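You operate a simulated robot arm through the tools that you are given. There is no shell and no other tool.

You are at the controls of a simulated robot arm. One attempt, no reset.

Task
Wipe up the rinse drips, then stand the check cylinder under the orange spout to catch more.
Fine: use the orange wipe and put it back; cylinder on the orange mat, spout over it. Set down upright: check cylinder. What is to be rubbed or washed off counts as gone when no trace of it is left.

The check looks at the end state, three seconds after you hand in, the way a careful person would. Anything else that was tipped, shoved, dropped, spilled or broken makes it a failure.

Robot
A 7-joint arm with a two-finger parallel gripper, fixed in place. Base frame: the origin is at the foot of the arm, x ahead of it, y to its left, z up. Units: m, rad, N and s.
With the tool pointing down near the work surface it reaches from about 0.1 to 0.62 m from the base axis. Its first joint turns from -2.496 to 2.496 rad. Payload 3 kg.
Tool frame: the origin (TCP) lies between the finger pads and is the grasp point; the fingertips stand 0.03 m ahead of it; z points along the fingers, y is the line along which they close. Largest opening 0.11 m; finger width 0.02, thickness 0.01; the body of the gripper, 0.048 by 0.112 m, starts 0.055 m behind the TCP.
Orientation is that of the tool frame in the base frame, as [roll, pitch, yaw] about the fixed x, y, z axes, in that order (R = Rz(yaw) Ry(pitch) Rx(roll)). With the fingers straight down and closing along the base's y, the tool's x points along the base's -x, its y along +y and its z along -z.

Tools
- The arm moves only by the tool drive_tool. Its argument "deltas" is a list of rows, each a list of 3 entries, a list of its own where there are three numbers: the shift along the tool's x, y, z in mm, then the turn, a rotation vector about the tool's x, y, z in rad, then the gripper command, from -1 (shut) to 1 (fully open), values between in proportion. In form: [[[x, y, z], [wx, wy, wz], fingers], ...]. A call has 1 to 20 rows; each row shifts and turns the commanded pose from where the row before left it, along the tool's axes as they then stand. Each row takes 0.2 s and may step no farther than 0.05 m and 0.15 rad from the row before; otherwise, or with a gripper value out of range, the whole call is refused. A pose out of reach is approached as far as the arm can. The call stops where the force on the tool passes 40 N (or 10 N more than at its start, if that is more) or the arm is blocked; 0.2 s more then pass. Each finger travels about 0.108 m/s and halts on what it meets, pressing with about 35 N; the grip force reading is that of the motor and also rises with nothing between the fingers. The clock runs only during rows and for 0.2 s after the last one: add rows that do not move to give the fingers time. It gives the time, the measured TCP pose, the force on the tool (base axes), the opening and the grip force at its end, in the units of the frame above (readings bear some noise), with the torque about the TCP (base axes, N m) and any sound that the robot's microphone picked up.
- Cameras (640 x 400 px; columns grow to the right, rows downward): "scene" is fixed at [0.2202, 0.4995, 1.3886]; the picture's right is [-0.71, -0.70, 0.00], its down [-0.36, 0.36, -0.86] and it looks along [0.60, -0.61, -0.51] (base axes); focal length 294 px, centre (320, 200). "wrist" rides on the gripper at [0.072, 0.017, -0.103] in the tool frame; the picture's right is [-0.23, 0.97, 0.00], its down [-0.76, -0.18, -0.62] and it looks along [-0.61, -0.14, 0.78] (tool axes); focal length 222 px, centre (320, 200).
- grab_frame(camera): a new picture of that camera. The clock stands still meanwhile.
- move_column(by): slides the trunk up (or, below 0, down) by that many m; the arm rides with it, the base frame stays. It gives what a move gives, with no picture.
- locate(camera, pixels): for up to 12 pixels [column, row] of the newest picture of that camera ("zoom" is the newest enlarged one), the place [x, y, z] in the base frame of the surface seen there, good to about 0.002 m. The clock stands still meanwhile.
- zoom(camera, box): a new picture of the part [left, top, right, bottom] of that camera's present view, enlarged. The clock stands still meanwhile.
- hand_in(): hands the job in; it is judged then, once.

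Unless the task says otherwise, let go and move clear before handing in.

The tools are called after "Emit:" as a command line: name --argument value ..., lists and objects as JSON in quotes. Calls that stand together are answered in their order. drive_tool: Moves the arm, as the interface text tells. Its arguments: {"type":"object","properties":{"deltas":{"type":"array","items":{"type":"array"}}},"required":["deltas"]} The other tools are called the same way: move_column (by) slides the trunk up or down; grab_frame (camera) takes a picture; locate (camera, pixels) gives the place of the surface under pixels of a picture; zoom (camera, box) takes an enlarged picture of a part of a camera's view; hand_in () hands the job in.

At the start:

```text
time_s: 0.0
tcp_pos: [0.7555, -0.0919, 1.2503]
ee_rot: [-3.141, 0.001, -3.141]
wrist_force: [-0.5, -0.3, 0.1]
moment: [0.03, 0.03, 0.02]
width: 0.1099
finger_force: 0.1
trunk travel left (down, up): [-0.773, 0.117]
```

scene: 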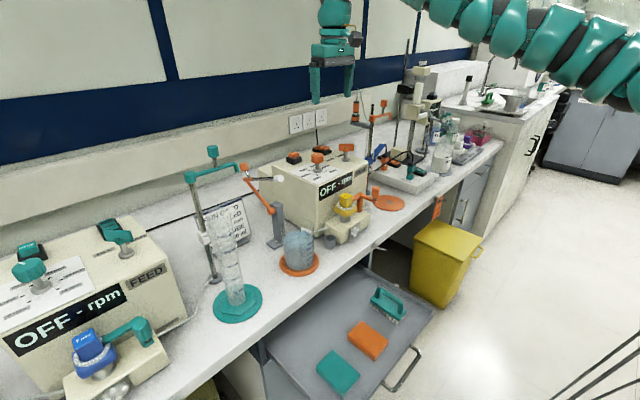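
wrist: 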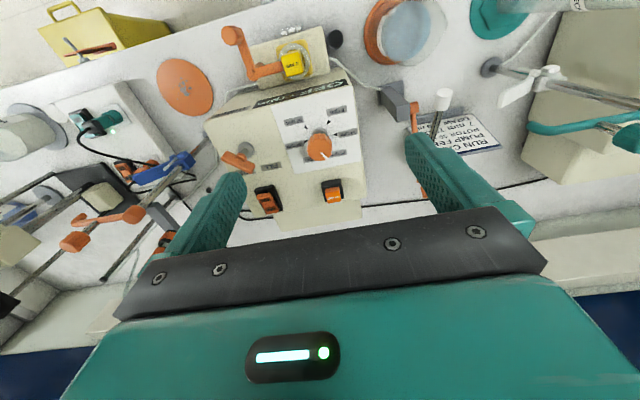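

The scene shows a bench with a teal pump and an orange pump, a cylinder standing on the teal mat near (237,300), and an open drawer holding an orange wipe near (367,340). I'll zoom in on these areas before moving.

Emit:
zoom --camera "scene" --box '[180, 140, 340, 330]'

Emit:
zoom --camera "scene" --box '[300, 140, 440, 260]'

Emit:
zoom --camera "scene" --box '[260, 260, 440, 400]'

Emit:
zoom --camera "wrist" --box '[120, 0, 560, 240]'

```text
2.11 times, centred on (260, 235) of scene
```

zoom: 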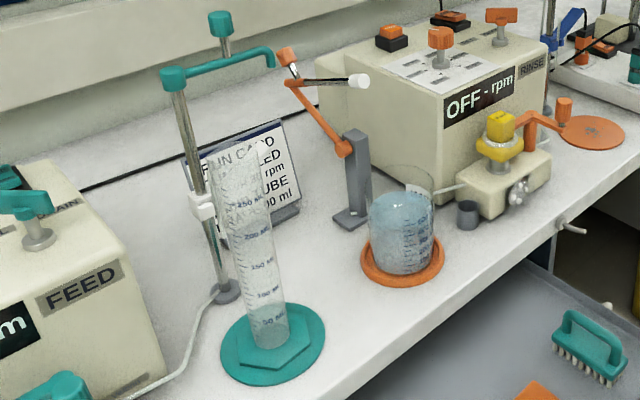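

```text
3.33 times, centred on (370, 200) of scene
```

zoom: 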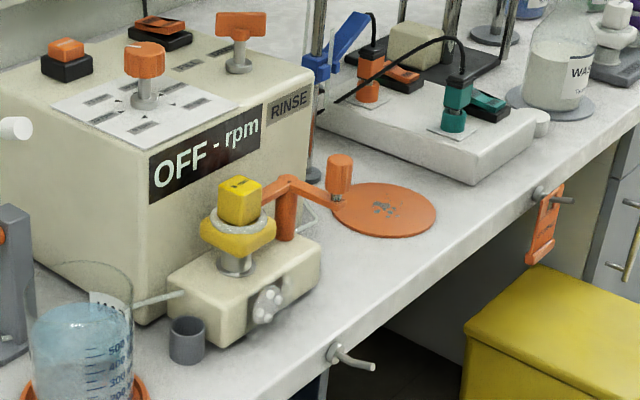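

```text
2.86 times, centred on (350, 330) of scene
```

zoom: 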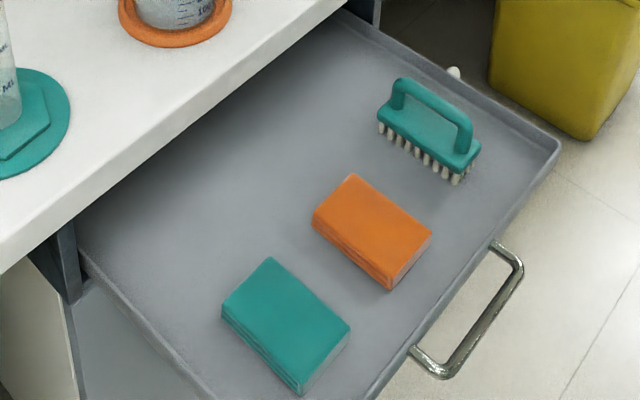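

```text
1.45 times, centred on (340, 120) of wrist
```

zoom: 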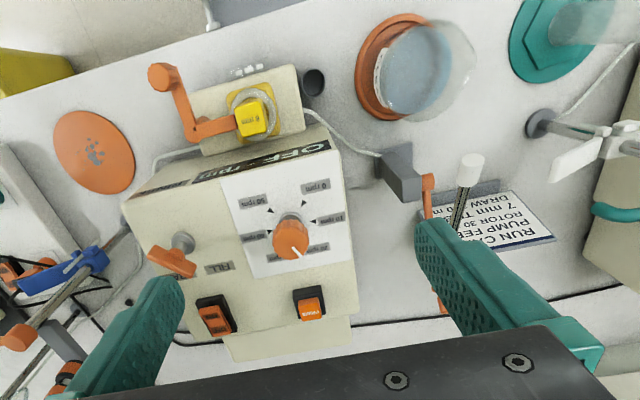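

The grey drips seem to lie on the flat orange disc near (388,203). The orange spout arm comes off the RINSE pump head, and I want to know where its tip hangs relative to that disc. I'll measure key points in the scene.

Emit:
zoom --camera "scene" --box '[340, 175, 420, 225]'

Emit:
locate --camera "scene" --pixels '[[373, 202], [404, 205], [390, 196], [388, 210], [374, 188], [362, 195], [360, 209], [237, 300], [228, 262], [220, 215], [238, 320], [262, 302]]'

Emit:
locate --camera "scene" --pixels '[[367, 340], [358, 322], [387, 341], [381, 358], [349, 340], [405, 372], [390, 300], [338, 372], [410, 320], [330, 310], [300, 268], [299, 235]]'

```text
8.00 times, centred on (380, 200) of scene
```

zoom: 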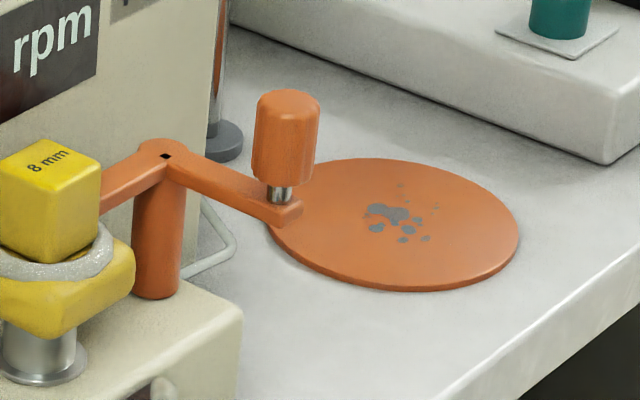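

```text
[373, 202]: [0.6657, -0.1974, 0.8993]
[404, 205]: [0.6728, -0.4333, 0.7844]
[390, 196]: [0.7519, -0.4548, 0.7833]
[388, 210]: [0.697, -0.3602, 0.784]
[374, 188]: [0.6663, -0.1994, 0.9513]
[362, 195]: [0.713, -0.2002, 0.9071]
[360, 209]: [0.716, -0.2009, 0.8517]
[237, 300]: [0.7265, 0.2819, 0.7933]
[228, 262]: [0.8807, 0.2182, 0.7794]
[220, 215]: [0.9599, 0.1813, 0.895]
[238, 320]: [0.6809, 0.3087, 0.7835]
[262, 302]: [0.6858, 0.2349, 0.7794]
```

```text
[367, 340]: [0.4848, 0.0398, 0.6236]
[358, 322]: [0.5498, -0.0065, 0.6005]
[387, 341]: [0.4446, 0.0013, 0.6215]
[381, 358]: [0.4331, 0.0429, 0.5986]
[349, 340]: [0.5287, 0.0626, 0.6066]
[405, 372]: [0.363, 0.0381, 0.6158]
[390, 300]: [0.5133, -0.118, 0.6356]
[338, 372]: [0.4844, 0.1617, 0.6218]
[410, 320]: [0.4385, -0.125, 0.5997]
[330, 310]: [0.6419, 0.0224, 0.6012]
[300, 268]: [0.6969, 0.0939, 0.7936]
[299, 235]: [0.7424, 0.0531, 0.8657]
```

The orange arm at (713,-0.2) looks like a crank handle on the pump head. The real orange spout may be on the stand behind the disc at about (370,115), so I'll zoom in there and on the other fixtures.

Emit:
zoom --camera "scene" --box '[335, 80, 435, 220]'

Emit:
zoom --camera "scene" --box '[340, 85, 400, 135]'

Emit:
zoom --camera "scene" --box '[185, 140, 295, 220]'

Emit:
zoom --camera "scene" --box '[400, 40, 520, 200]'

Emit:
zoom --camera "wrist" --box '[0, 40, 220, 260]'

```text
2.86 times, centred on (385, 150) of scene
```

zoom: 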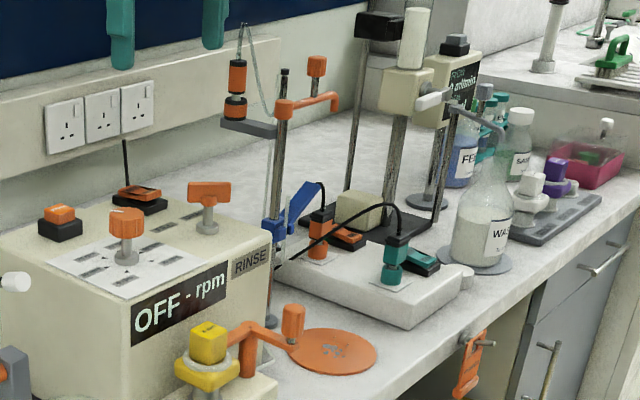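

```text
8.00 times, centred on (370, 110) of scene
```

zoom: 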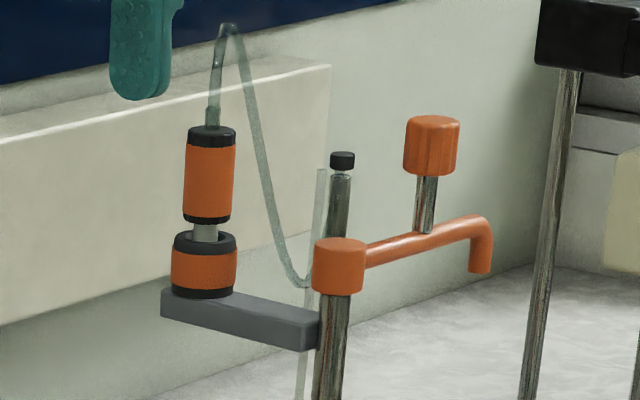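

```text
5.00 times, centred on (240, 180) of scene
```

zoom: 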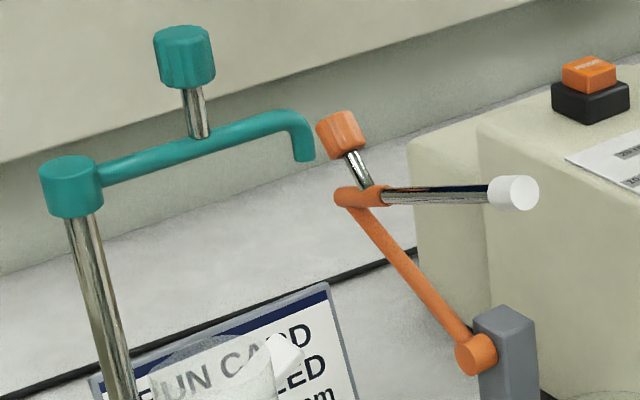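

```text
2.50 times, centred on (460, 120) of scene
```

zoom: 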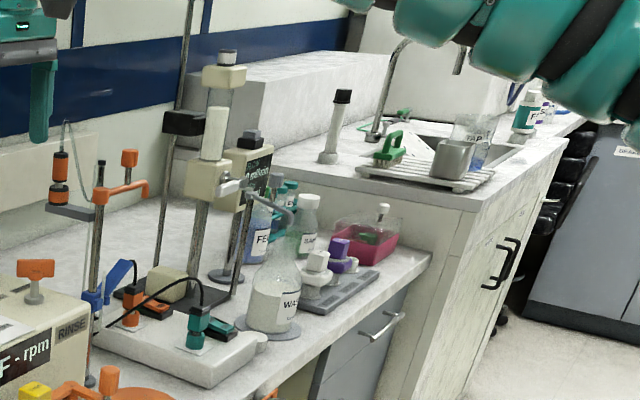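

```text
1.82 times, centred on (110, 150) of wrist
```

zoom: 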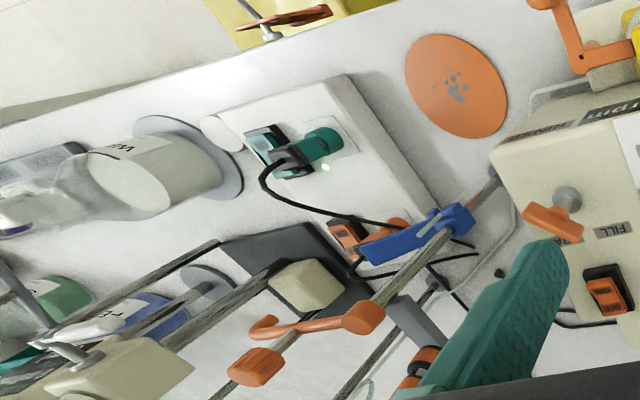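

There is an orange swivel spout with a knob at about (380,98) on the rinse stand, and it currently points away from the mat. I'll measure its post, tip and knob, and also the teal spout and the cylinder.

Emit:
locate --camera "scene" --pixels '[[367, 110], [385, 117], [385, 108], [380, 96], [380, 92], [372, 104], [371, 125], [380, 102], [376, 111], [356, 124], [378, 155], [381, 163]]'

Emit:
zoom --camera "scene" --box '[360, 140, 440, 200]'

Emit:
zoom --camera "scene" --box '[200, 190, 280, 330]'

Emit:
zoom --camera "wrist" --box '[380, 60, 540, 180]'

```text
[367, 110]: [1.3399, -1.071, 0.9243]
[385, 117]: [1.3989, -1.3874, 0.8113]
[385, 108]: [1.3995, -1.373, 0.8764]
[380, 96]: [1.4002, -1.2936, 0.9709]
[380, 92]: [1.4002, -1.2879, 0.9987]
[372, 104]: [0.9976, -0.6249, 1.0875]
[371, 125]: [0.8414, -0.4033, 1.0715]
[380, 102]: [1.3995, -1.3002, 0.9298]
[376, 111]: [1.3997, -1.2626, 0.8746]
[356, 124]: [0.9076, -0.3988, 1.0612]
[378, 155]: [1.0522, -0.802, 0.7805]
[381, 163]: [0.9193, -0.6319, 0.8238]
```

```text
6.67 times, centred on (400, 170) of scene
```

zoom: 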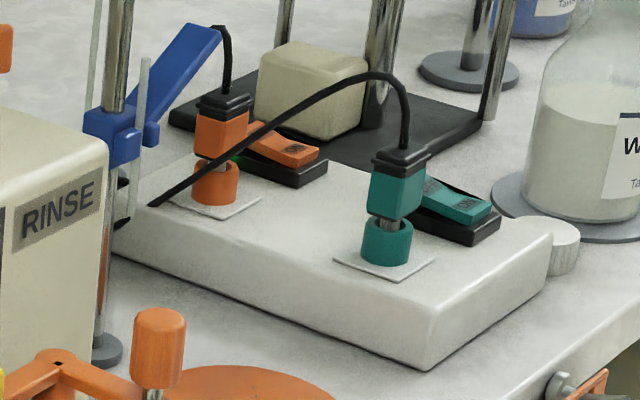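

```text
2.86 times, centred on (240, 260) of scene
```

zoom: 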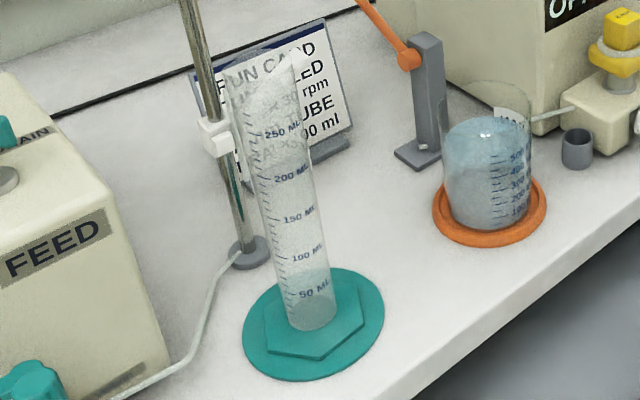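

```text
3.33 times, centred on (460, 120) of wrist
```

zoom: 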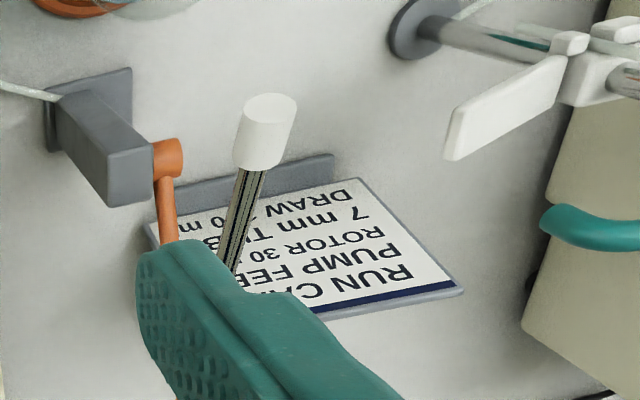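

My scene pixels missed the thin spout, so I'll zoom in again and measure in the enlarged view.

Emit:
zoom --camera "scene" --box '[340, 85, 400, 135]'

Emit:
locate --camera "zoom" --pixels '[[338, 270], [338, 243], [341, 160], [330, 370], [400, 245], [425, 205], [432, 150], [432, 120], [480, 265], [481, 225], [205, 270], [240, 320]]'

```text
8.00 times, centred on (370, 110) of scene
```

zoom: 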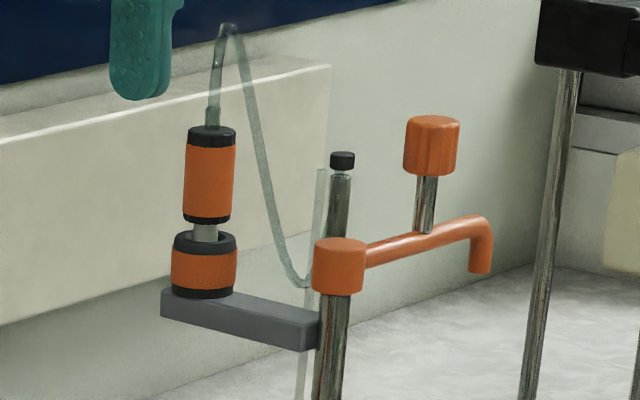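

```text
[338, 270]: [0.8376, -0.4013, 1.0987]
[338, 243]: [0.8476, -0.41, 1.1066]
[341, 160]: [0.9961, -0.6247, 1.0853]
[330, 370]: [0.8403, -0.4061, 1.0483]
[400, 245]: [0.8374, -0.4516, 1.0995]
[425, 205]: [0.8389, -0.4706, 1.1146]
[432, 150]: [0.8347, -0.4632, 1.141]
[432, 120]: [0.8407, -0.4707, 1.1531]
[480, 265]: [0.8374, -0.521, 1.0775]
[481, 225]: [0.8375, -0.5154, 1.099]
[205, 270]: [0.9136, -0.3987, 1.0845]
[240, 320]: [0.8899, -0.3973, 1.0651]
```

The orange spout pivots at about (0.845,-0.41). Its tip points along -y at z≈1.075, and its knob is at about (0.84,-0.47,1.14). Next I'll measure the mat, the drips, the cylinder and the teal spout.

Emit:
zoom --camera "scene" --box '[340, 175, 420, 225]'

Emit:
locate --camera "zoom" --pixels '[[395, 225], [268, 225], [518, 235], [400, 158], [400, 291], [368, 210], [436, 208], [400, 186], [425, 238], [290, 240], [284, 95], [222, 150]]'

Emit:
zoom --camera "scene" --box '[180, 140, 290, 330]'

Emit:
locate --camera "zoom" --pixels '[[195, 72], [300, 52], [302, 62], [245, 20], [205, 100], [260, 300], [240, 355], [325, 350], [245, 200], [220, 165], [275, 150], [235, 140]]'

```text
8.00 times, centred on (380, 200) of scene
```

zoom: 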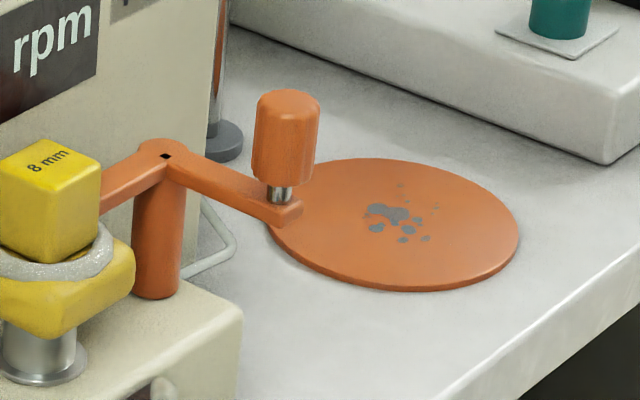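

```text
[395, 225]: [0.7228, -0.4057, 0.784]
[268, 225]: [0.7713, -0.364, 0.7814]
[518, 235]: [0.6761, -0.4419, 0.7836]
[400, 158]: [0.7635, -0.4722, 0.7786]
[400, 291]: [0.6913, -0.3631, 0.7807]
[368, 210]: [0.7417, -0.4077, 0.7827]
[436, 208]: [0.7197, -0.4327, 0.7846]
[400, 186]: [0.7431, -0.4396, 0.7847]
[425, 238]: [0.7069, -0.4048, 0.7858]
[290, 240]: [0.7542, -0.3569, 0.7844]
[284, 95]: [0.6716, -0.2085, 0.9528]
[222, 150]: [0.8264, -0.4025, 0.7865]
```

```text
2.11 times, centred on (235, 235) of scene
```

zoom: 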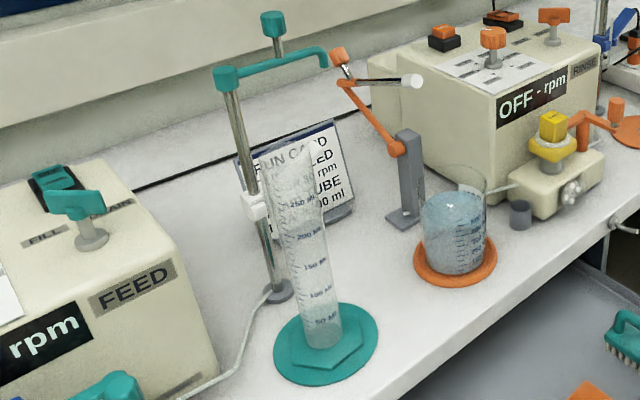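

```text
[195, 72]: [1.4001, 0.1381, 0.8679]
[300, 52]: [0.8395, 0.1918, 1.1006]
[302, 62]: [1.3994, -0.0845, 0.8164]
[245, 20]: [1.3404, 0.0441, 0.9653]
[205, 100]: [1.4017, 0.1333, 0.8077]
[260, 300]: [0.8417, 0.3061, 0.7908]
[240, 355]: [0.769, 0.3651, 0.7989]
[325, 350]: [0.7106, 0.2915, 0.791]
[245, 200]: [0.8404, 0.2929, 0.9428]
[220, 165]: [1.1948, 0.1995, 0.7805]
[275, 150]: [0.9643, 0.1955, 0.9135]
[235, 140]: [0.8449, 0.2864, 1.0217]
```

The mat centre is about (0.725,-0.41), which is 0.12 m from the spout pivot, so swinging the spout to point toward -x puts it over the mat. The teal spout also points along -y, clear of the cylinder. Next I'll measure the cylinder and the wipe.

Emit:
zoom --camera "scene" --box '[200, 195, 280, 245]'

Emit:
locate --camera "zoom" --pixels '[[200, 110], [160, 100], [215, 90], [260, 110], [290, 100], [210, 150], [230, 220], [250, 300], [200, 130], [240, 130]]'

Emit:
zoom --camera "scene" --box '[200, 275, 280, 325]'

Emit:
locate --camera "zoom" --pixels '[[240, 150], [290, 190], [340, 180], [285, 250], [380, 180], [370, 235], [190, 225], [260, 265], [160, 170], [295, 100], [490, 190], [260, 320]]'

Emit:
zoom --camera "scene" --box '[330, 310, 410, 360]'

Emit:
locate --camera "zoom" --pixels '[[250, 90], [450, 230], [350, 330], [150, 200], [300, 200], [140, 225], [340, 385], [150, 245], [460, 250], [80, 150]]'

```text
8.00 times, centred on (240, 220) of scene
```

zoom: 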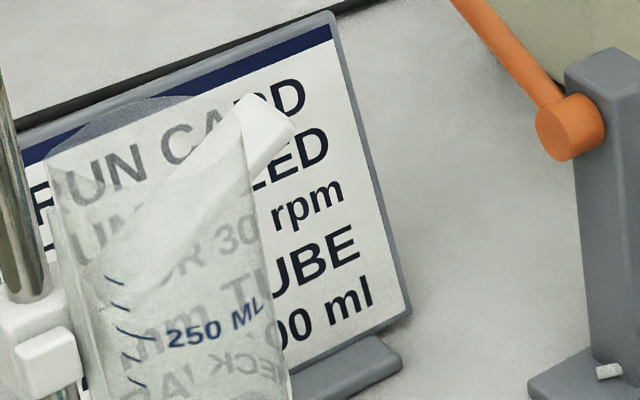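

```text
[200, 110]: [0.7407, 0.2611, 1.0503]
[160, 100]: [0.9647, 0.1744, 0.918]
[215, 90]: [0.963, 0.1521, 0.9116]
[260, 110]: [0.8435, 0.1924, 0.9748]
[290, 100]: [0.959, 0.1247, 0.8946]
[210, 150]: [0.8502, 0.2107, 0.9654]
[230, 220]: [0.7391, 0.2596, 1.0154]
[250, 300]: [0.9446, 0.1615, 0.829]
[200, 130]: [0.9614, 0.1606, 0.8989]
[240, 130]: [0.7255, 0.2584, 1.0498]
```

```text
8.00 times, centred on (240, 300) of scene
```

zoom: 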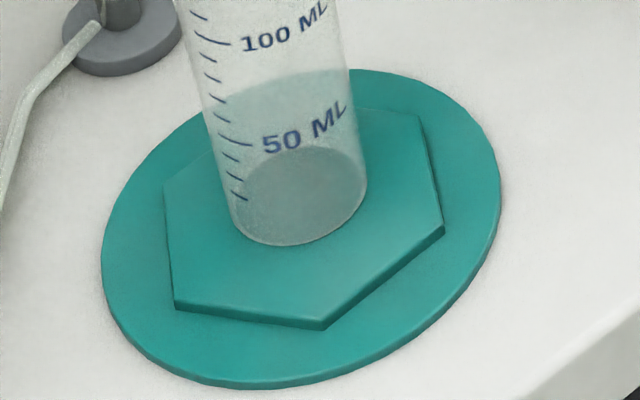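

```text
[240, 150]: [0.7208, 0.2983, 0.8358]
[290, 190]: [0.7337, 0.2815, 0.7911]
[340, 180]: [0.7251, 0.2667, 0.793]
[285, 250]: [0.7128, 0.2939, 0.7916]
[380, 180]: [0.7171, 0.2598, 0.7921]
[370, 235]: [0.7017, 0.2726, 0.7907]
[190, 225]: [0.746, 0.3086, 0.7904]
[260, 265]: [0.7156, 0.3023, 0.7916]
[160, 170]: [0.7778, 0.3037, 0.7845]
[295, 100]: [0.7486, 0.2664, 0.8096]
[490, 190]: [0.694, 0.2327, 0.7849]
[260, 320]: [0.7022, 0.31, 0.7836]
```

```text
8.00 times, centred on (370, 335) of scene
```

zoom: 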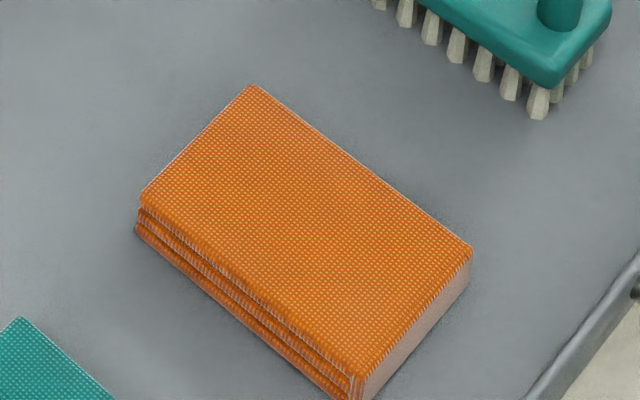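

```text
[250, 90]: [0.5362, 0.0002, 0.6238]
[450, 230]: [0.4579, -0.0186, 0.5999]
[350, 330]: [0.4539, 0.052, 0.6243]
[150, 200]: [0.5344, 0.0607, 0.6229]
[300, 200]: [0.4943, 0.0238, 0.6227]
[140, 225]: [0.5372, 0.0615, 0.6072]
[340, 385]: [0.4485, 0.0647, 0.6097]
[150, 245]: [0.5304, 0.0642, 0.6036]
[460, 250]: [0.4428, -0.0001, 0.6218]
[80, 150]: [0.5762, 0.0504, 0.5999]
```

The wipe is 95×63×24 mm, centred at (0.489,0.031) with its base at z=0.60. The cylinder is about 40 mm in diameter with its top at z≈1.05. First I'll test tool-down reach over the mat while staying high.

Emit:
drive_tool --deltas '[[[0, 0, -40], [0, 0, 0], 0.6], [[5, -45, 0], [0, 0, 0], 0.6], [[5, -45, 0], [0, 0, 0], 0.6], [[5, -45, 0], [0, 0, 0], 0.6], [[5, -45, 0], [0, 0, 0], 0.6], [[5, -45, 0], [0, 0, 0], 0.6], [[5, -45, 0], [0, 0, 0], 0.6], [[0, -48, 0], [0, 0, 0], 0.6], [[0, 0, 0], [0, 0, 0], 0.6]]'

```text
time_s: 2.0
tcp_pos: [0.7412, -0.407, 1.255]
ee_rot: [3.141, 0.001, -3.141]
wrist_force: [-0.4, 0.3, 0.0]
moment: [-0.02, 0.02, 0.02]
width: 0.0882
finger_force: 0.1
out of reach, approached as far as the arm can: row 1, 2, 4
trunk travel left (down, up): [-0.773, 0.117]
```

The arm reached (0.741,-0.407) with the tool down, so the mat is within reach. I'll look from here.

Emit:
grab_frame --camera "wrist"

Emit:
grab_frame --camera "scene"

```text
taken
```

wrist: 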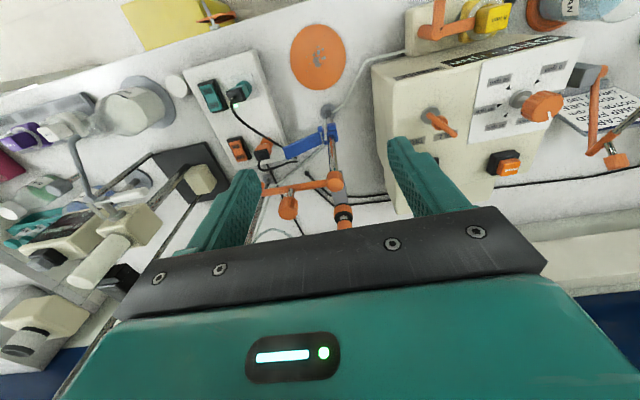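

```text
taken
```

scene: 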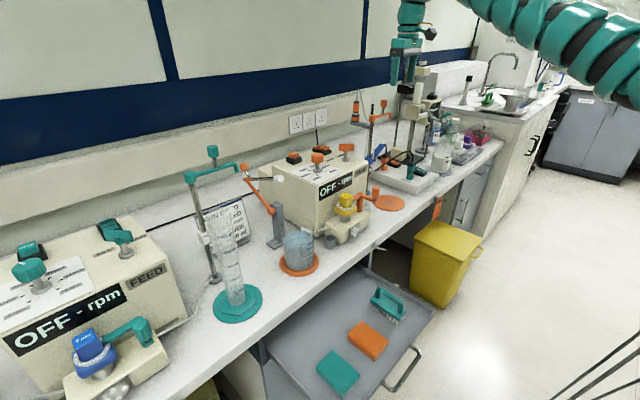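

Emit:
zoom --camera "wrist" --box '[240, 10, 400, 240]'

Emit:
locate --camera "wrist" --pixels '[[335, 180], [289, 205], [289, 198], [268, 188], [318, 185], [318, 55], [318, 24], [318, 88], [292, 56], [347, 56], [323, 52], [318, 60]]'

```text
1.74 times, centred on (320, 125) of wrist
```

zoom: 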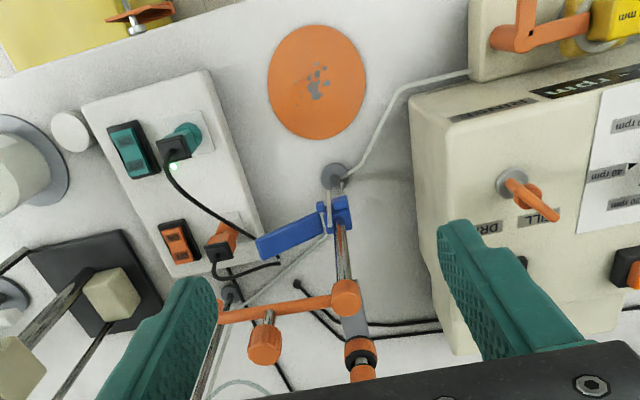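

```text
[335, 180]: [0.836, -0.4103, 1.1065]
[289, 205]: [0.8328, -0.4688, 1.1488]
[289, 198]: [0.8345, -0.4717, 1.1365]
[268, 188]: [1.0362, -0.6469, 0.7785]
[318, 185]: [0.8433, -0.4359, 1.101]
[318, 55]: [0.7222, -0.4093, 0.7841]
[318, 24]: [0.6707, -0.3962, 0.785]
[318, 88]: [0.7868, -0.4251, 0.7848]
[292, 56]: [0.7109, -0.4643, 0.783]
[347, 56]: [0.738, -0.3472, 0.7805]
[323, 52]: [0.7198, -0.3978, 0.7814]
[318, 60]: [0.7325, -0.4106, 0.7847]
```

The mat centre is about (0.727,-0.409) and the post is at (0.845,-0.41). Now I'll move back above the wipe in the drawer.

Emit:
drive_tool --deltas '[[[22.9, 39.8, 0], [0, 0, 0], 0.6], [[22.9, 39.8, 0], [0, 0, 0], 0.6], [[22.9, 39.8, 0], [0, 0, 0], 0.6], [[22.9, 39.8, 0], [0, 0, 0], 0.6], [[22.9, 39.8, 0], [0, 0, 0], 0.6], [[22.9, 39.8, 0], [0, 0, 0], 0.6], [[22.9, 39.8, 0], [0, 0, 0], 0.6], [[22.9, 39.8, 0], [0, 0, 0], 0.6], [[22.9, 39.8, 0], [0, 0, 0], 0.6], [[22.9, 39.8, 0], [0, 0, 0], 0.6], [[22.9, 39.8, 0], [0, 0, 0], 0.6], [[0, 0, 0], [0, 0, 0], 0.6]]'

```text
time_s: 4.6
tcp_pos: [0.6566, 0.0048, 1.2224]
ee_rot: [3.14, -0.005, 3.14]
wrist_force: [-0.2, 0.1, -0.3]
moment: [0.02, -0.02, 0.04]
width: 0.088
finger_force: 0.0
out of reach, approached as far as the arm can: row 1, 2, 3, 4, 5, 6, 7, 8, 9, 10, 11
trunk travel left (down, up): [-0.773, 0.117]
```

Rows 1–11 fell short when retracting at this height, and the arm stopped at (0.657,0.005,1.222). I'll lower the arm a little while retracting, which should suit its kinematics better.

Emit:
drive_tool --deltas '[[[10, 0, 30], [0, 0, 0], 0.6], [[10, 0, 30], [0, 0, 0], 0.6], [[30, 0, 30], [0, 0, 0], 0.6], [[30, 5, 20], [0, 0, 0], 0.6], [[30, 5, 0], [0, 0, 0], 0.6], [[30, 5, 0], [0, 0, 0], 0.6], [[27, 11, 0], [0, 0, 0], 0.6], [[0, 0, 0], [0, 0, 0], 0.6]]'

```text
time_s: 6.4
tcp_pos: [0.6465, 0.0364, 1.2225]
ee_rot: [-3.141, -0.004, -3.141]
wrist_force: [-0.7, -1.1, 0.6]
moment: [0.03, 0.0, 0.0]
width: 0.0882
finger_force: 0.0
out of reach, approached as far as the arm can: row 1, 2, 3, 4, 5, 6, 7
trunk travel left (down, up): [-0.773, 0.117]
```

The arm didn't move down either, so a joint limit is probably holding it. I'll try a pure descent as a small probe.

Emit:
drive_tool --deltas '[[[0, 0, 30], [0, 0, 0], 0.6], [[0, 0, 30], [0, 0, 0], 0.6], [[0, 0, 0], [0, 0, 0], 0.6]]'

Emit:
grab_frame --camera "scene"

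```text
time_s: 7.2
tcp_pos: [0.6463, 0.035, 1.2224]
ee_rot: [-3.141, -0.004, -3.141]
wrist_force: [-0.1, 1.0, 0.1]
moment: [0.0, -0.01, 0.03]
width: 0.0878
finger_force: 0.0
out of reach, approached as far as the arm can: row 1, 2
trunk travel left (down, up): [-0.773, 0.117]
```

```text
taken
```

scene: 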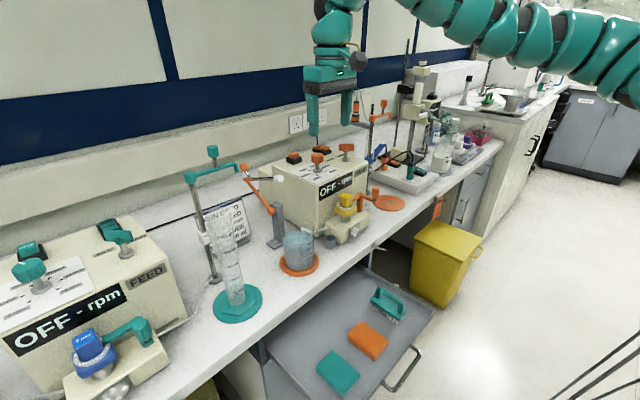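

Emit:
zoom --camera "scene" --box '[290, 0, 640, 130]'

Emit:
locate --camera "scene" --pixels '[[345, 3], [332, 30], [360, 62], [420, 5], [455, 10], [490, 30], [520, 45], [560, 50], [600, 55], [630, 70], [570, 15], [635, 20]]'

```text
1.83 times, centred on (465, 65) of scene
```

zoom: 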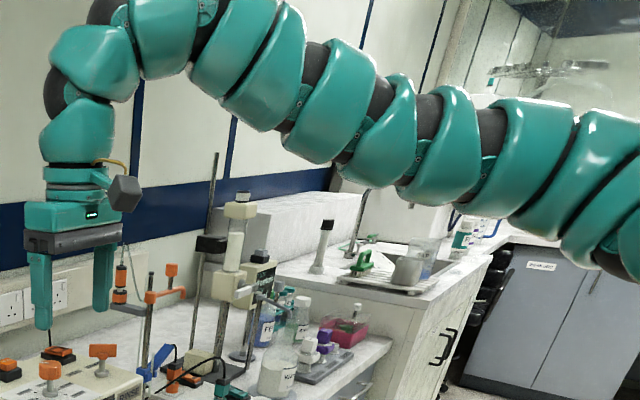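

```text
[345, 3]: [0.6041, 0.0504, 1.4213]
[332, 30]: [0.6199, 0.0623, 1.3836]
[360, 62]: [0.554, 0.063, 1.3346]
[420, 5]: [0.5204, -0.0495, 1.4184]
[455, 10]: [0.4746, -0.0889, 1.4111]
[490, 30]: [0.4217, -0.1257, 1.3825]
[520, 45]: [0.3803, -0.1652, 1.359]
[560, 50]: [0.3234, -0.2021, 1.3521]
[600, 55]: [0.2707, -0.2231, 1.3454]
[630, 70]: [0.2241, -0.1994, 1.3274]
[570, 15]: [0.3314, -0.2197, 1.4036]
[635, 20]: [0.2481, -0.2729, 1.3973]
```

The arm's elbow bends sideways toward -y, so a wrist roll limit probably blocks retracting at this yaw. I'll try turning the tool about vertical while retracting.

Emit:
drive_tool --deltas '[[[0, 0, 0], [0, 0, -0.15], 0.6], [[0, 0, 0], [0, 0, -0.15], 0.6], [[0, 0, 0], [0, 0, -0.15], 0.6], [[0, 0, 0], [0, 0, -0.15], 0.6], [[0, 0, 25], [0, 0, 0], 0.6], [[0, 0, 25], [0, 0, 0], 0.6], [[0, 0, 0], [0, 0, 0], 0.6]]'

```text
time_s: 8.8
tcp_pos: [0.6538, 0.0349, 1.2013]
ee_rot: [3.141, -0.003, -2.545]
wrist_force: [0.4, -0.1, 0.4]
moment: [0.02, 0.0, 0.0]
width: 0.0881
finger_force: 0.2
out of reach, approached as far as the arm can: row 3, 5, 6
trunk travel left (down, up): [-0.773, 0.117]
```

Emit:
drive_tool --deltas '[[[0, 0, -25], [0, 0, 0], 0.6], [[0, 0, -25], [0, 0, 0], 0.6], [[0, 0, 0], [0, 0, 0], 0.6]]'

```text
time_s: 9.6
tcp_pos: [0.6577, 0.0368, 1.2284]
ee_rot: [-3.141, 0.003, -2.542]
wrist_force: [0.5, 0.0, -0.1]
moment: [0.01, 0.01, -0.01]
width: 0.088
finger_force: 0.1
out of reach, approached as far as the arm can: row 2
trunk travel left (down, up): [-0.773, 0.117]
```

Moves both up and down are limited at this tilt. I'll probe by tilting the tool outward and watching what frees up.

Emit:
drive_tool --deltas '[[[0, 0, 0], [0, -0.15, 0], 0.6], [[0, 0, 0], [0, -0.15, 0], 0.6], [[0, 0, 0], [0, -0.15, 0], 0.6], [[0, 0, 0], [0, 0, 0], 0.6]]'

Emit:
drive_tool --deltas '[[[30, 0, 0], [0, 0, 0], 0.6], [[30, 0, 0], [0, 0, 0], 0.6], [[0, 0, 0], [0, 0, 0], 0.6]]'

```text
time_s: 10.6
tcp_pos: [0.6598, 0.0377, 1.2304]
ee_rot: [-3.141, 0.051, -2.543]
wrist_force: [-0.3, -0.7, 0.5]
moment: [-0.02, -0.03, -0.02]
width: 0.0879
finger_force: 0.0
out of reach, approached as far as the arm can: row 1, 2, 3
trunk travel left (down, up): [-0.773, 0.117]
```

```text
time_s: 11.4
tcp_pos: [0.6594, 0.0377, 1.2289]
ee_rot: [-3.14, 0.052, -2.543]
wrist_force: [0.5, -0.1, 0.7]
moment: [-0.01, -0.01, 0.05]
width: 0.0882
finger_force: 0.0
out of reach, approached as far as the arm can: row 1, 2
trunk travel left (down, up): [-0.773, 0.117]
```

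Emit:
drive_tool --deltas '[[[0, 0, 0], [0, 0, 0.15], 0.6], [[0, 0, 0], [0, 0, 0.15], 0.6], [[0, 0, 0], [0, 0, 0.15], 0.6], [[0, 0, 0], [0, 0, 0.15], 0.6], [[0, 0, 0], [0, 0, 0.15], 0.6], [[0, 0, 0], [0, 0, 0.15], 0.6], [[0, 0, 0], [0, 0, 0.15], 0.6], [[0, 0, 0], [0, 0, 0.15], 0.6], [[0, 0, 0], [0, 0, 0], 0.6]]'

Emit:
drive_tool --deltas '[[[0, 0, 25], [0, 0, 0], 0.6], [[0, 0, 25], [0, 0, 0], 0.6], [[0, 0, 0], [0, 0, 0], 0.6]]'

```text
time_s: 13.4
tcp_pos: [0.6596, 0.0359, 1.2293]
ee_rot: [3.095, 0.018, 2.54]
wrist_force: [0.2, 0.4, -0.7]
moment: [-0.02, -0.01, -0.01]
width: 0.0877
finger_force: 0.1
trunk travel left (down, up): [-0.773, 0.117]
```

```text
time_s: 14.2
tcp_pos: [0.6606, 0.0377, 1.2177]
ee_rot: [3.095, 0.016, 2.541]
wrist_force: [1.0, 0.1, 0.4]
moment: [0.01, 0.01, -0.03]
width: 0.088
finger_force: 0.0
out of reach, approached as far as the arm can: row 1, 2
trunk travel left (down, up): [-0.773, 0.117]
```

Emit:
drive_tool --deltas '[[[0, 0, 0], [0, 0, -0.15], 0.6], [[0, 0, 0], [0, 0, -0.15], 0.6], [[0, 0, 0], [0, 0, -0.15], 0.6], [[0, 0, 0], [0, 0, -0.15], 0.6], [[0, 0, 0], [0, 0, 0], 0.6]]'

Emit:
drive_tool --deltas '[[[-40, 0, 0], [0, 0, 0], 0.6], [[-40, 0, 0], [0, 0, 0], 0.6], [[0, 0, 0], [0, 0, 0], 0.6]]'

Emit:
drive_tool --deltas '[[[0, 0, 30], [0, 0, 0], 0.6], [[0, 0, 30], [0, 0, 0], 0.6], [[0, 0, 0], [0, 0, 0], 0.6]]'

```text
time_s: 15.4
tcp_pos: [0.6604, 0.0349, 1.2178]
ee_rot: [3.113, 0.04, 3.14]
wrist_force: [0.5, -0.2, 0.0]
moment: [0.01, 0.02, 0.01]
width: 0.088
finger_force: 0.1
trunk travel left (down, up): [-0.773, 0.117]
```

```text
time_s: 16.2
tcp_pos: [0.7391, 0.0356, 1.2199]
ee_rot: [3.115, 0.039, -3.141]
wrist_force: [-0.1, 0.4, -0.2]
moment: [0.02, 0.01, 0.02]
width: 0.088
finger_force: 0.0
trunk travel left (down, up): [-0.773, 0.117]
```

```text
time_s: 17.0
tcp_pos: [0.7422, 0.0376, 1.159]
ee_rot: [3.113, 0.042, 3.141]
wrist_force: [-0.8, -0.5, -0.3]
moment: [-0.02, -0.02, -0.02]
width: 0.0878
finger_force: 0.1
trunk travel left (down, up): [-0.773, 0.117]
```

At r≈0.74 the arm can move down freely, so the blockage looks like a limit on how far it can fold inward. I'll raise the trunk, lower the arm relative to it, and see whether retracting then frees up.

Emit:
move_column --by 0.11

Emit:
drive_tool --deltas '[[[0, 0, 40], [0, 0, 0], 0.6], [[0, 0, 40], [0, 0, 0], 0.6], [[0, 0, 40], [0, 0, 0], 0.6], [[0, 0, 0], [0, 0, 0], 0.6]]'

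Emit:
drive_tool --deltas '[[[40, 0, 0], [0, 0, 0], 0.6], [[40, 0, 0], [0, 0, 0], 0.6], [[40, 0, 0], [0, 0, 0], 0.6], [[0, 0, 0], [0, 0, 0], 0.6]]'

```text
time_s: 18.4
tcp_pos: [0.7427, 0.0365, 1.2695]
ee_rot: [3.115, 0.04, 3.139]
wrist_force: [-0.4, -0.2, -0.6]
moment: [-0.03, 0.0, -0.01]
width: 0.0881
finger_force: 0.1
trunk travel left (down, up): [-0.883, 0.007]
```

```text
time_s: 19.4
tcp_pos: [0.7473, 0.0414, 1.1485]
ee_rot: [3.114, 0.043, 3.14]
wrist_force: [0.4, -0.1, 0.1]
moment: [0.0, 0.01, -0.04]
width: 0.0879
finger_force: 0.0
trunk travel left (down, up): [-0.883, 0.007]
```

```text
time_s: 20.4
tcp_pos: [0.6854, 0.0444, 1.1473]
ee_rot: [3.114, 0.039, 3.138]
wrist_force: [0.3, 1.0, 0.2]
moment: [-0.03, 0.03, -0.03]
width: 0.0879
finger_force: 0.1
out of reach, approached as far as the arm can: row 2, 3
trunk travel left (down, up): [-0.883, 0.007]
```

The inner limit behaves like a sphere around the shoulder. I'll look at the arm's posture before trying to re-posture it.

Emit:
grab_frame --camera "scene"

Emit:
drive_tool --deltas '[[[0, 0, 0], [0, 0.1, 0], 0.6], [[0, 0, 0], [0, 0.1, 0], 0.6], [[30, 0, 0], [0, 0, 0], 0.6], [[30, 0, 0], [0, 0, 0], 0.6], [[0, 0, 0], [0, 0, 0], 0.6]]'

```text
taken
```

scene: 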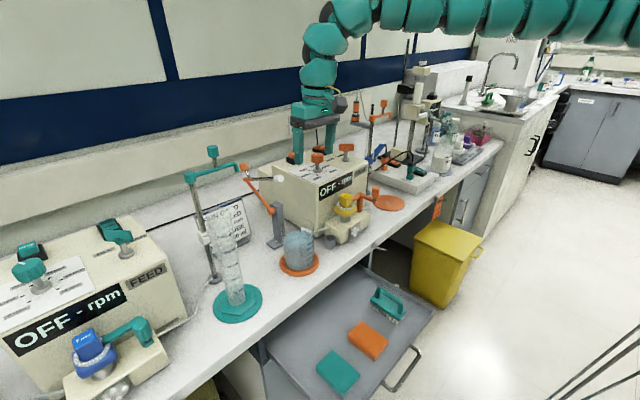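

```text
time_s: 21.6
tcp_pos: [0.6368, 0.0393, 1.1583]
ee_rot: [3.114, -0.16, -3.139]
wrist_force: [-0.1, 1.2, 0.0]
moment: [0.01, 0.0, 0.01]
width: 0.0881
finger_force: 0.0
out of reach, approached as far as the arm can: row 4
trunk travel left (down, up): [-0.883, 0.007]
```

Tilting inward moved the TCP inward by the same amount. That fits a working shell of about 0.69–0.88 m around a shoulder near z≈1.14 with the trunk up. The wipe in the drawer should therefore be reachable with the trunk high and the arm low. I'll check the bench edge and the drawer clearances.

Emit:
zoom --camera "scene" --box '[240, 220, 440, 345]'

Emit:
locate --camera "scene" --pixels '[[300, 293], [320, 280], [340, 266], [360, 253], [280, 307], [333, 247], [357, 245], [372, 250], [400, 330], [432, 302], [385, 295], [375, 310]]'

```text
3.20 times, centred on (340, 282) of scene
```

zoom: 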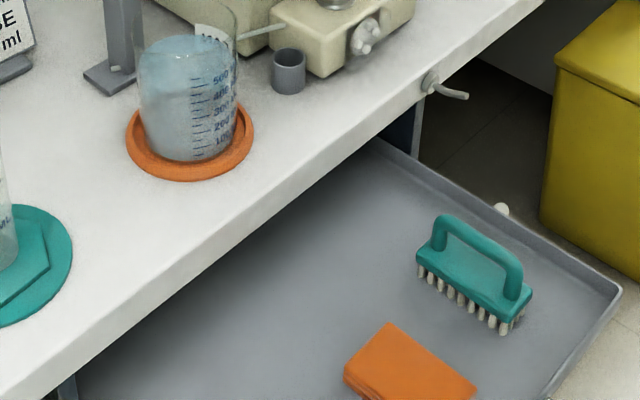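

```text
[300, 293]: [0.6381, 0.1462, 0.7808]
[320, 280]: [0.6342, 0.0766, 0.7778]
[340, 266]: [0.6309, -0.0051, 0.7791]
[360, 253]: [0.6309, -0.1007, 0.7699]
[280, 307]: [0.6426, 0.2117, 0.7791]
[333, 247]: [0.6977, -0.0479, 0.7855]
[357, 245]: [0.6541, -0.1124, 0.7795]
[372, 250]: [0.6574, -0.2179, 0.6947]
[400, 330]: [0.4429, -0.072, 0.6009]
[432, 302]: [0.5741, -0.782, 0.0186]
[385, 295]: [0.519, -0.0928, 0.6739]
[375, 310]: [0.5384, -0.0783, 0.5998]
```

The bench edge is at x≈0.63 and the drawer in front of it is open space. I'll descend along the inner limit toward the drawer, keeping the small inward tilt, and check halfway.

Emit:
drive_tool --deltas '[[[-16.6, 0, 27.7], [0, 0, 0], 0.6], [[-15.3, 0, 25.9], [0, 0, 0], 0.6], [[-2.2, 0, 45.2], [0, 0, 0], 0.6], [[-2.2, 0, 45.2], [0, 0, 0], 0.6], [[4.7, 0, 46.3], [0, 0, 0], 0.6], [[6.7, 0, 46.6], [0, 0, 0], 0.6], [[0, 0, 0], [0, 0, 0], 0.6]]'

```text
time_s: 23.2
tcp_pos: [0.624, 0.0449, 0.9223]
ee_rot: [3.112, -0.157, -3.138]
wrist_force: [-0.1, 0.2, -0.7]
moment: [0.01, 0.0, -0.02]
width: 0.0881
finger_force: 0.1
trunk travel left (down, up): [-0.883, 0.007]
```

The descent went as planned, and the TCP is at (0.624,0.045,0.922). I'll continue down toward the drawer.

Emit:
drive_tool --deltas '[[[10.5, -3, 46.0], [0, 0, 0], 0.6], [[14, -3, 44.6], [0, 0, 0], 0.6], [[15.4, -3, 43], [0, 0, 0], 0.6], [[18.6, -3, 41.5], [0, 0, 0], 0.6], [[0, 0, 0], [0, 0, 0], 0.6]]'

Emit:
grab_frame --camera "wrist"

Emit:
grab_frame --camera "scene"

```text
time_s: 24.4
tcp_pos: [0.539, 0.0387, 0.7551]
ee_rot: [3.113, -0.155, -3.137]
wrist_force: [0.6, -0.9, -0.3]
moment: [-0.02, 0.0, -0.02]
width: 0.0879
finger_force: 0.1
trunk travel left (down, up): [-0.883, 0.007]
```

```text
taken
```

wrist: 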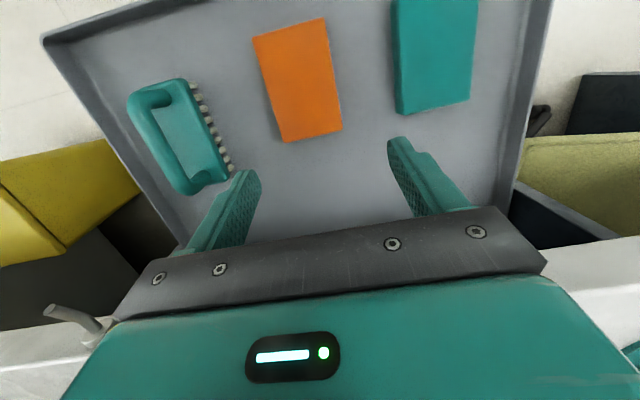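

```text
taken
```

scene: 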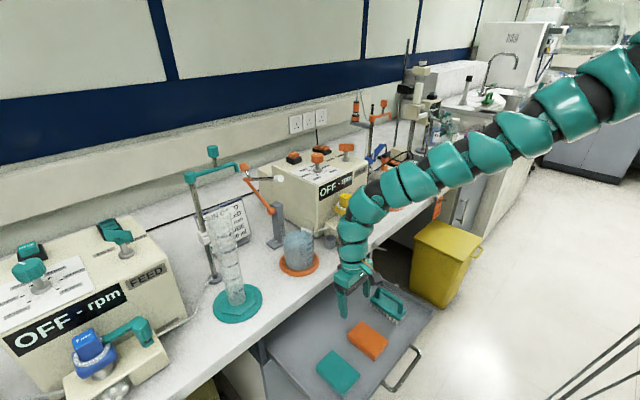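

Emit:
locate --camera "wrist" --pixels '[[257, 42], [322, 22], [340, 128], [286, 140], [298, 82], [165, 190], [430, 60], [400, 105], [210, 90], [185, 100]]'

```text
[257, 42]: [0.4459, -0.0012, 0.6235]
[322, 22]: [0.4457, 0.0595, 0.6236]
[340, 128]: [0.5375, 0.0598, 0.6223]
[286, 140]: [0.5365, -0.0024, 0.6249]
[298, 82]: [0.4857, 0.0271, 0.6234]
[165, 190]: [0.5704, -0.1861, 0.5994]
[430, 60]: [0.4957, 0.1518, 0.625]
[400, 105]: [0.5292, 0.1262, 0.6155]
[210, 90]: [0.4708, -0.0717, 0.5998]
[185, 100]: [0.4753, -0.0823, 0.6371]
```

The wipe spans x 0.445–0.537 and y 0.000–0.060. I'll move over its centre and bring the tool to vertical.

Emit:
drive_tool --deltas '[[[18.1, -4.5, 38.4], [0, 0, 0], 0.6], [[18.1, -4.5, 38.4], [0, 0, 0], 0.6], [[0, 0, 0], [0.0276, -0.08, 0], 0.6], [[0, 0, 0], [0, -0.075, 0], 0.6], [[0, 0, 0], [0, 0, 0], 0.6]]'

```text
time_s: 25.6
tcp_pos: [0.5087, 0.0335, 0.7122]
ee_rot: [-3.141, -0.004, -3.137]
wrist_force: [-1.0, -0.2, 0.3]
moment: [0.0, -0.01, 0.01]
width: 0.0882
finger_force: 0.0
out of reach, approached as far as the arm can: row 2
trunk travel left (down, up): [-0.883, 0.007]
```

Emit:
drive_tool --deltas '[[[9, -2, 14], [0, 0, 0], 0.6], [[9, -1.5, 14], [0, 0, 0], 0.6], [[0, 0, 0], [0, 0, 0], 0.6]]'

```text
time_s: 26.4
tcp_pos: [0.4898, 0.0304, 0.6862]
ee_rot: [3.141, -0.003, -3.138]
wrist_force: [0.0, 0.4, -0.9]
moment: [0.02, 0.0, 0.05]
width: 0.0879
finger_force: 0.1
trunk travel left (down, up): [-0.883, 0.007]
```

The TCP is centred at (0.490,0.030,0.686) with the tool vertical. I'll look with the wrist camera and then descend to about z 0.634.

Emit:
drive_tool --deltas '[[[0, 0, 26], [0, 0, 0], 0.6], [[0, 0, 25], [0, 0, 0], 0.6], [[0, 0, 0], [0, 0, 0], 0.6]]'

Emit:
grab_frame --camera "wrist"

```text
time_s: 27.2
tcp_pos: [0.4786, 0.0254, 0.6612]
ee_rot: [-3.141, -0.004, -3.139]
wrist_force: [-0.7, -0.6, -0.2]
moment: [-0.03, -0.02, 0.01]
width: 0.0881
finger_force: 0.0
out of reach, approached as far as the arm can: row 1, 2
trunk travel left (down, up): [-0.883, 0.007]
```

```text
taken
```

wrist: 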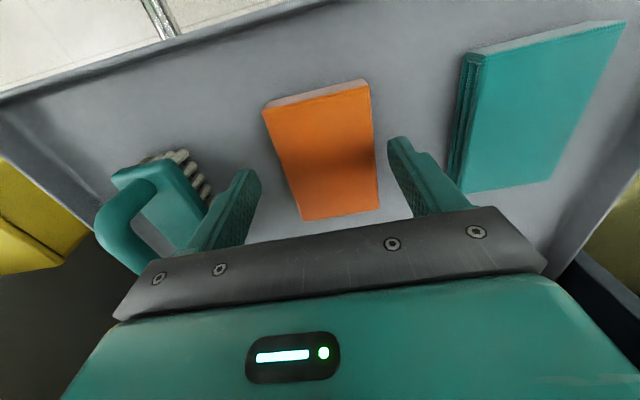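

The arm hit a downward limit, so I'll go back to the pose that worked and lower with the trunk instead.

Emit:
drive_tool --deltas '[[[-11.5, 5, -22], [0, 0, 0], 0.6], [[0, 0, 0], [0, 0, 0], 0.6]]'

Emit:
move_column --by -0.03

Emit:
grab_frame --camera "wrist"

```text
time_s: 27.8
tcp_pos: [0.4915, 0.0297, 0.6837]
ee_rot: [-3.14, -0.002, -3.138]
wrist_force: [0.1, 0.1, 0.6]
moment: [0.02, 0.0, 0.0]
width: 0.0882
finger_force: 0.1
trunk travel left (down, up): [-0.883, 0.007]
```

```text
time_s: 28.6
tcp_pos: [0.492, 0.0295, 0.6532]
ee_rot: [3.141, -0.002, -3.138]
wrist_force: [0.3, 0.3, -0.3]
moment: [-0.02, -0.01, -0.02]
width: 0.088
finger_force: 0.1
trunk travel left (down, up): [-0.853, 0.037]
```

```text
taken
```

wrist: 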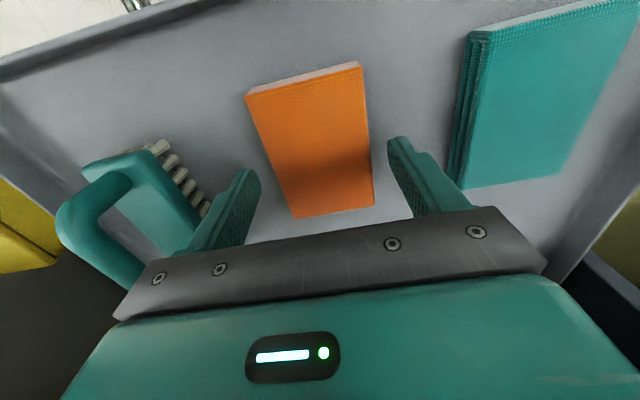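

The finger lanes are clear of the brush and the teal wipe. I'll lower the last 19 mm and close on the wipe.

Emit:
move_column --by -0.019

Emit:
drive_tool --deltas '[[[0, 0, 0], [0, 0, 0], 0.3], [[0, 0, 0], [0, 0, 0], 0.0], [[0, 0, 0], [0, 0, 0], -1], [[0, 0, 0], [0, 0, 0], -1], [[0, 0, 0], [0, 0, 0], -1]]'

```text
time_s: 29.2
tcp_pos: [0.4913, 0.0298, 0.6348]
ee_rot: [-3.141, -0.004, -3.138]
wrist_force: [0.4, 0.2, -0.2]
moment: [-0.01, -0.02, 0.02]
width: 0.088
finger_force: 0.0
trunk travel left (down, up): [-0.834, 0.056]
```

```text
time_s: 30.4
tcp_pos: [0.491, 0.029, 0.6353]
ee_rot: [3.141, -0.004, -3.14]
wrist_force: [-0.4, 0.3, 0.9]
moment: [-0.08, -0.02, -0.03]
width: 0.0686
finger_force: 35.4
trunk travel left (down, up): [-0.834, 0.056]
```

The grip holds at width 0.069 with 35 N. I'll lift with the trunk and check.

Emit:
move_column --by 0.056

Emit:
grab_frame --camera "wrist"

Emit:
grab_frame --camera "scene"

```text
time_s: 31.4
tcp_pos: [0.4906, 0.0296, 0.6907]
ee_rot: [-3.14, -0.004, -3.138]
wrist_force: [1.3, -0.6, -0.1]
moment: [0.0, 0.0, 0.01]
width: 0.0686
finger_force: 35.1
trunk travel left (down, up): [-0.89, 0.0]
```

```text
taken
```

wrist: 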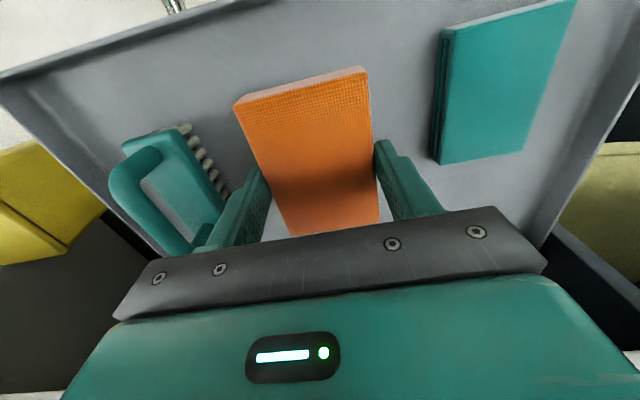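

```text
taken
```

scene: 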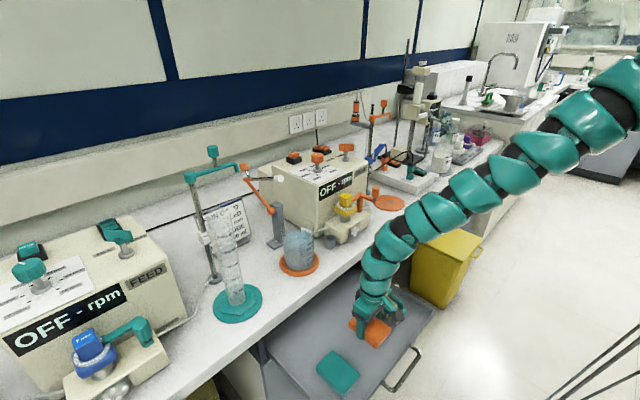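

The wipe is held. To keep it clear of the bench edge, I'll raise it a little and swing it sideways in front of the bench over the drawer before lifting above bench height.

Emit:
drive_tool --deltas '[[[-20, 0, -25], [0, 0, 0], -1], [[-20, 0, -25], [0, 0, 0], -1], [[-15, 0, -20], [0, 0, 0], -1], [[0, 0, 0], [0, 0, 0], -1]]'

```text
time_s: 32.4
tcp_pos: [0.5474, 0.0293, 0.7605]
ee_rot: [3.14, -0.004, -3.136]
wrist_force: [0.7, 0.2, -1.3]
moment: [-0.04, -0.04, -0.01]
width: 0.0688
finger_force: 35.4
trunk travel left (down, up): [-0.89, 0.0]
```

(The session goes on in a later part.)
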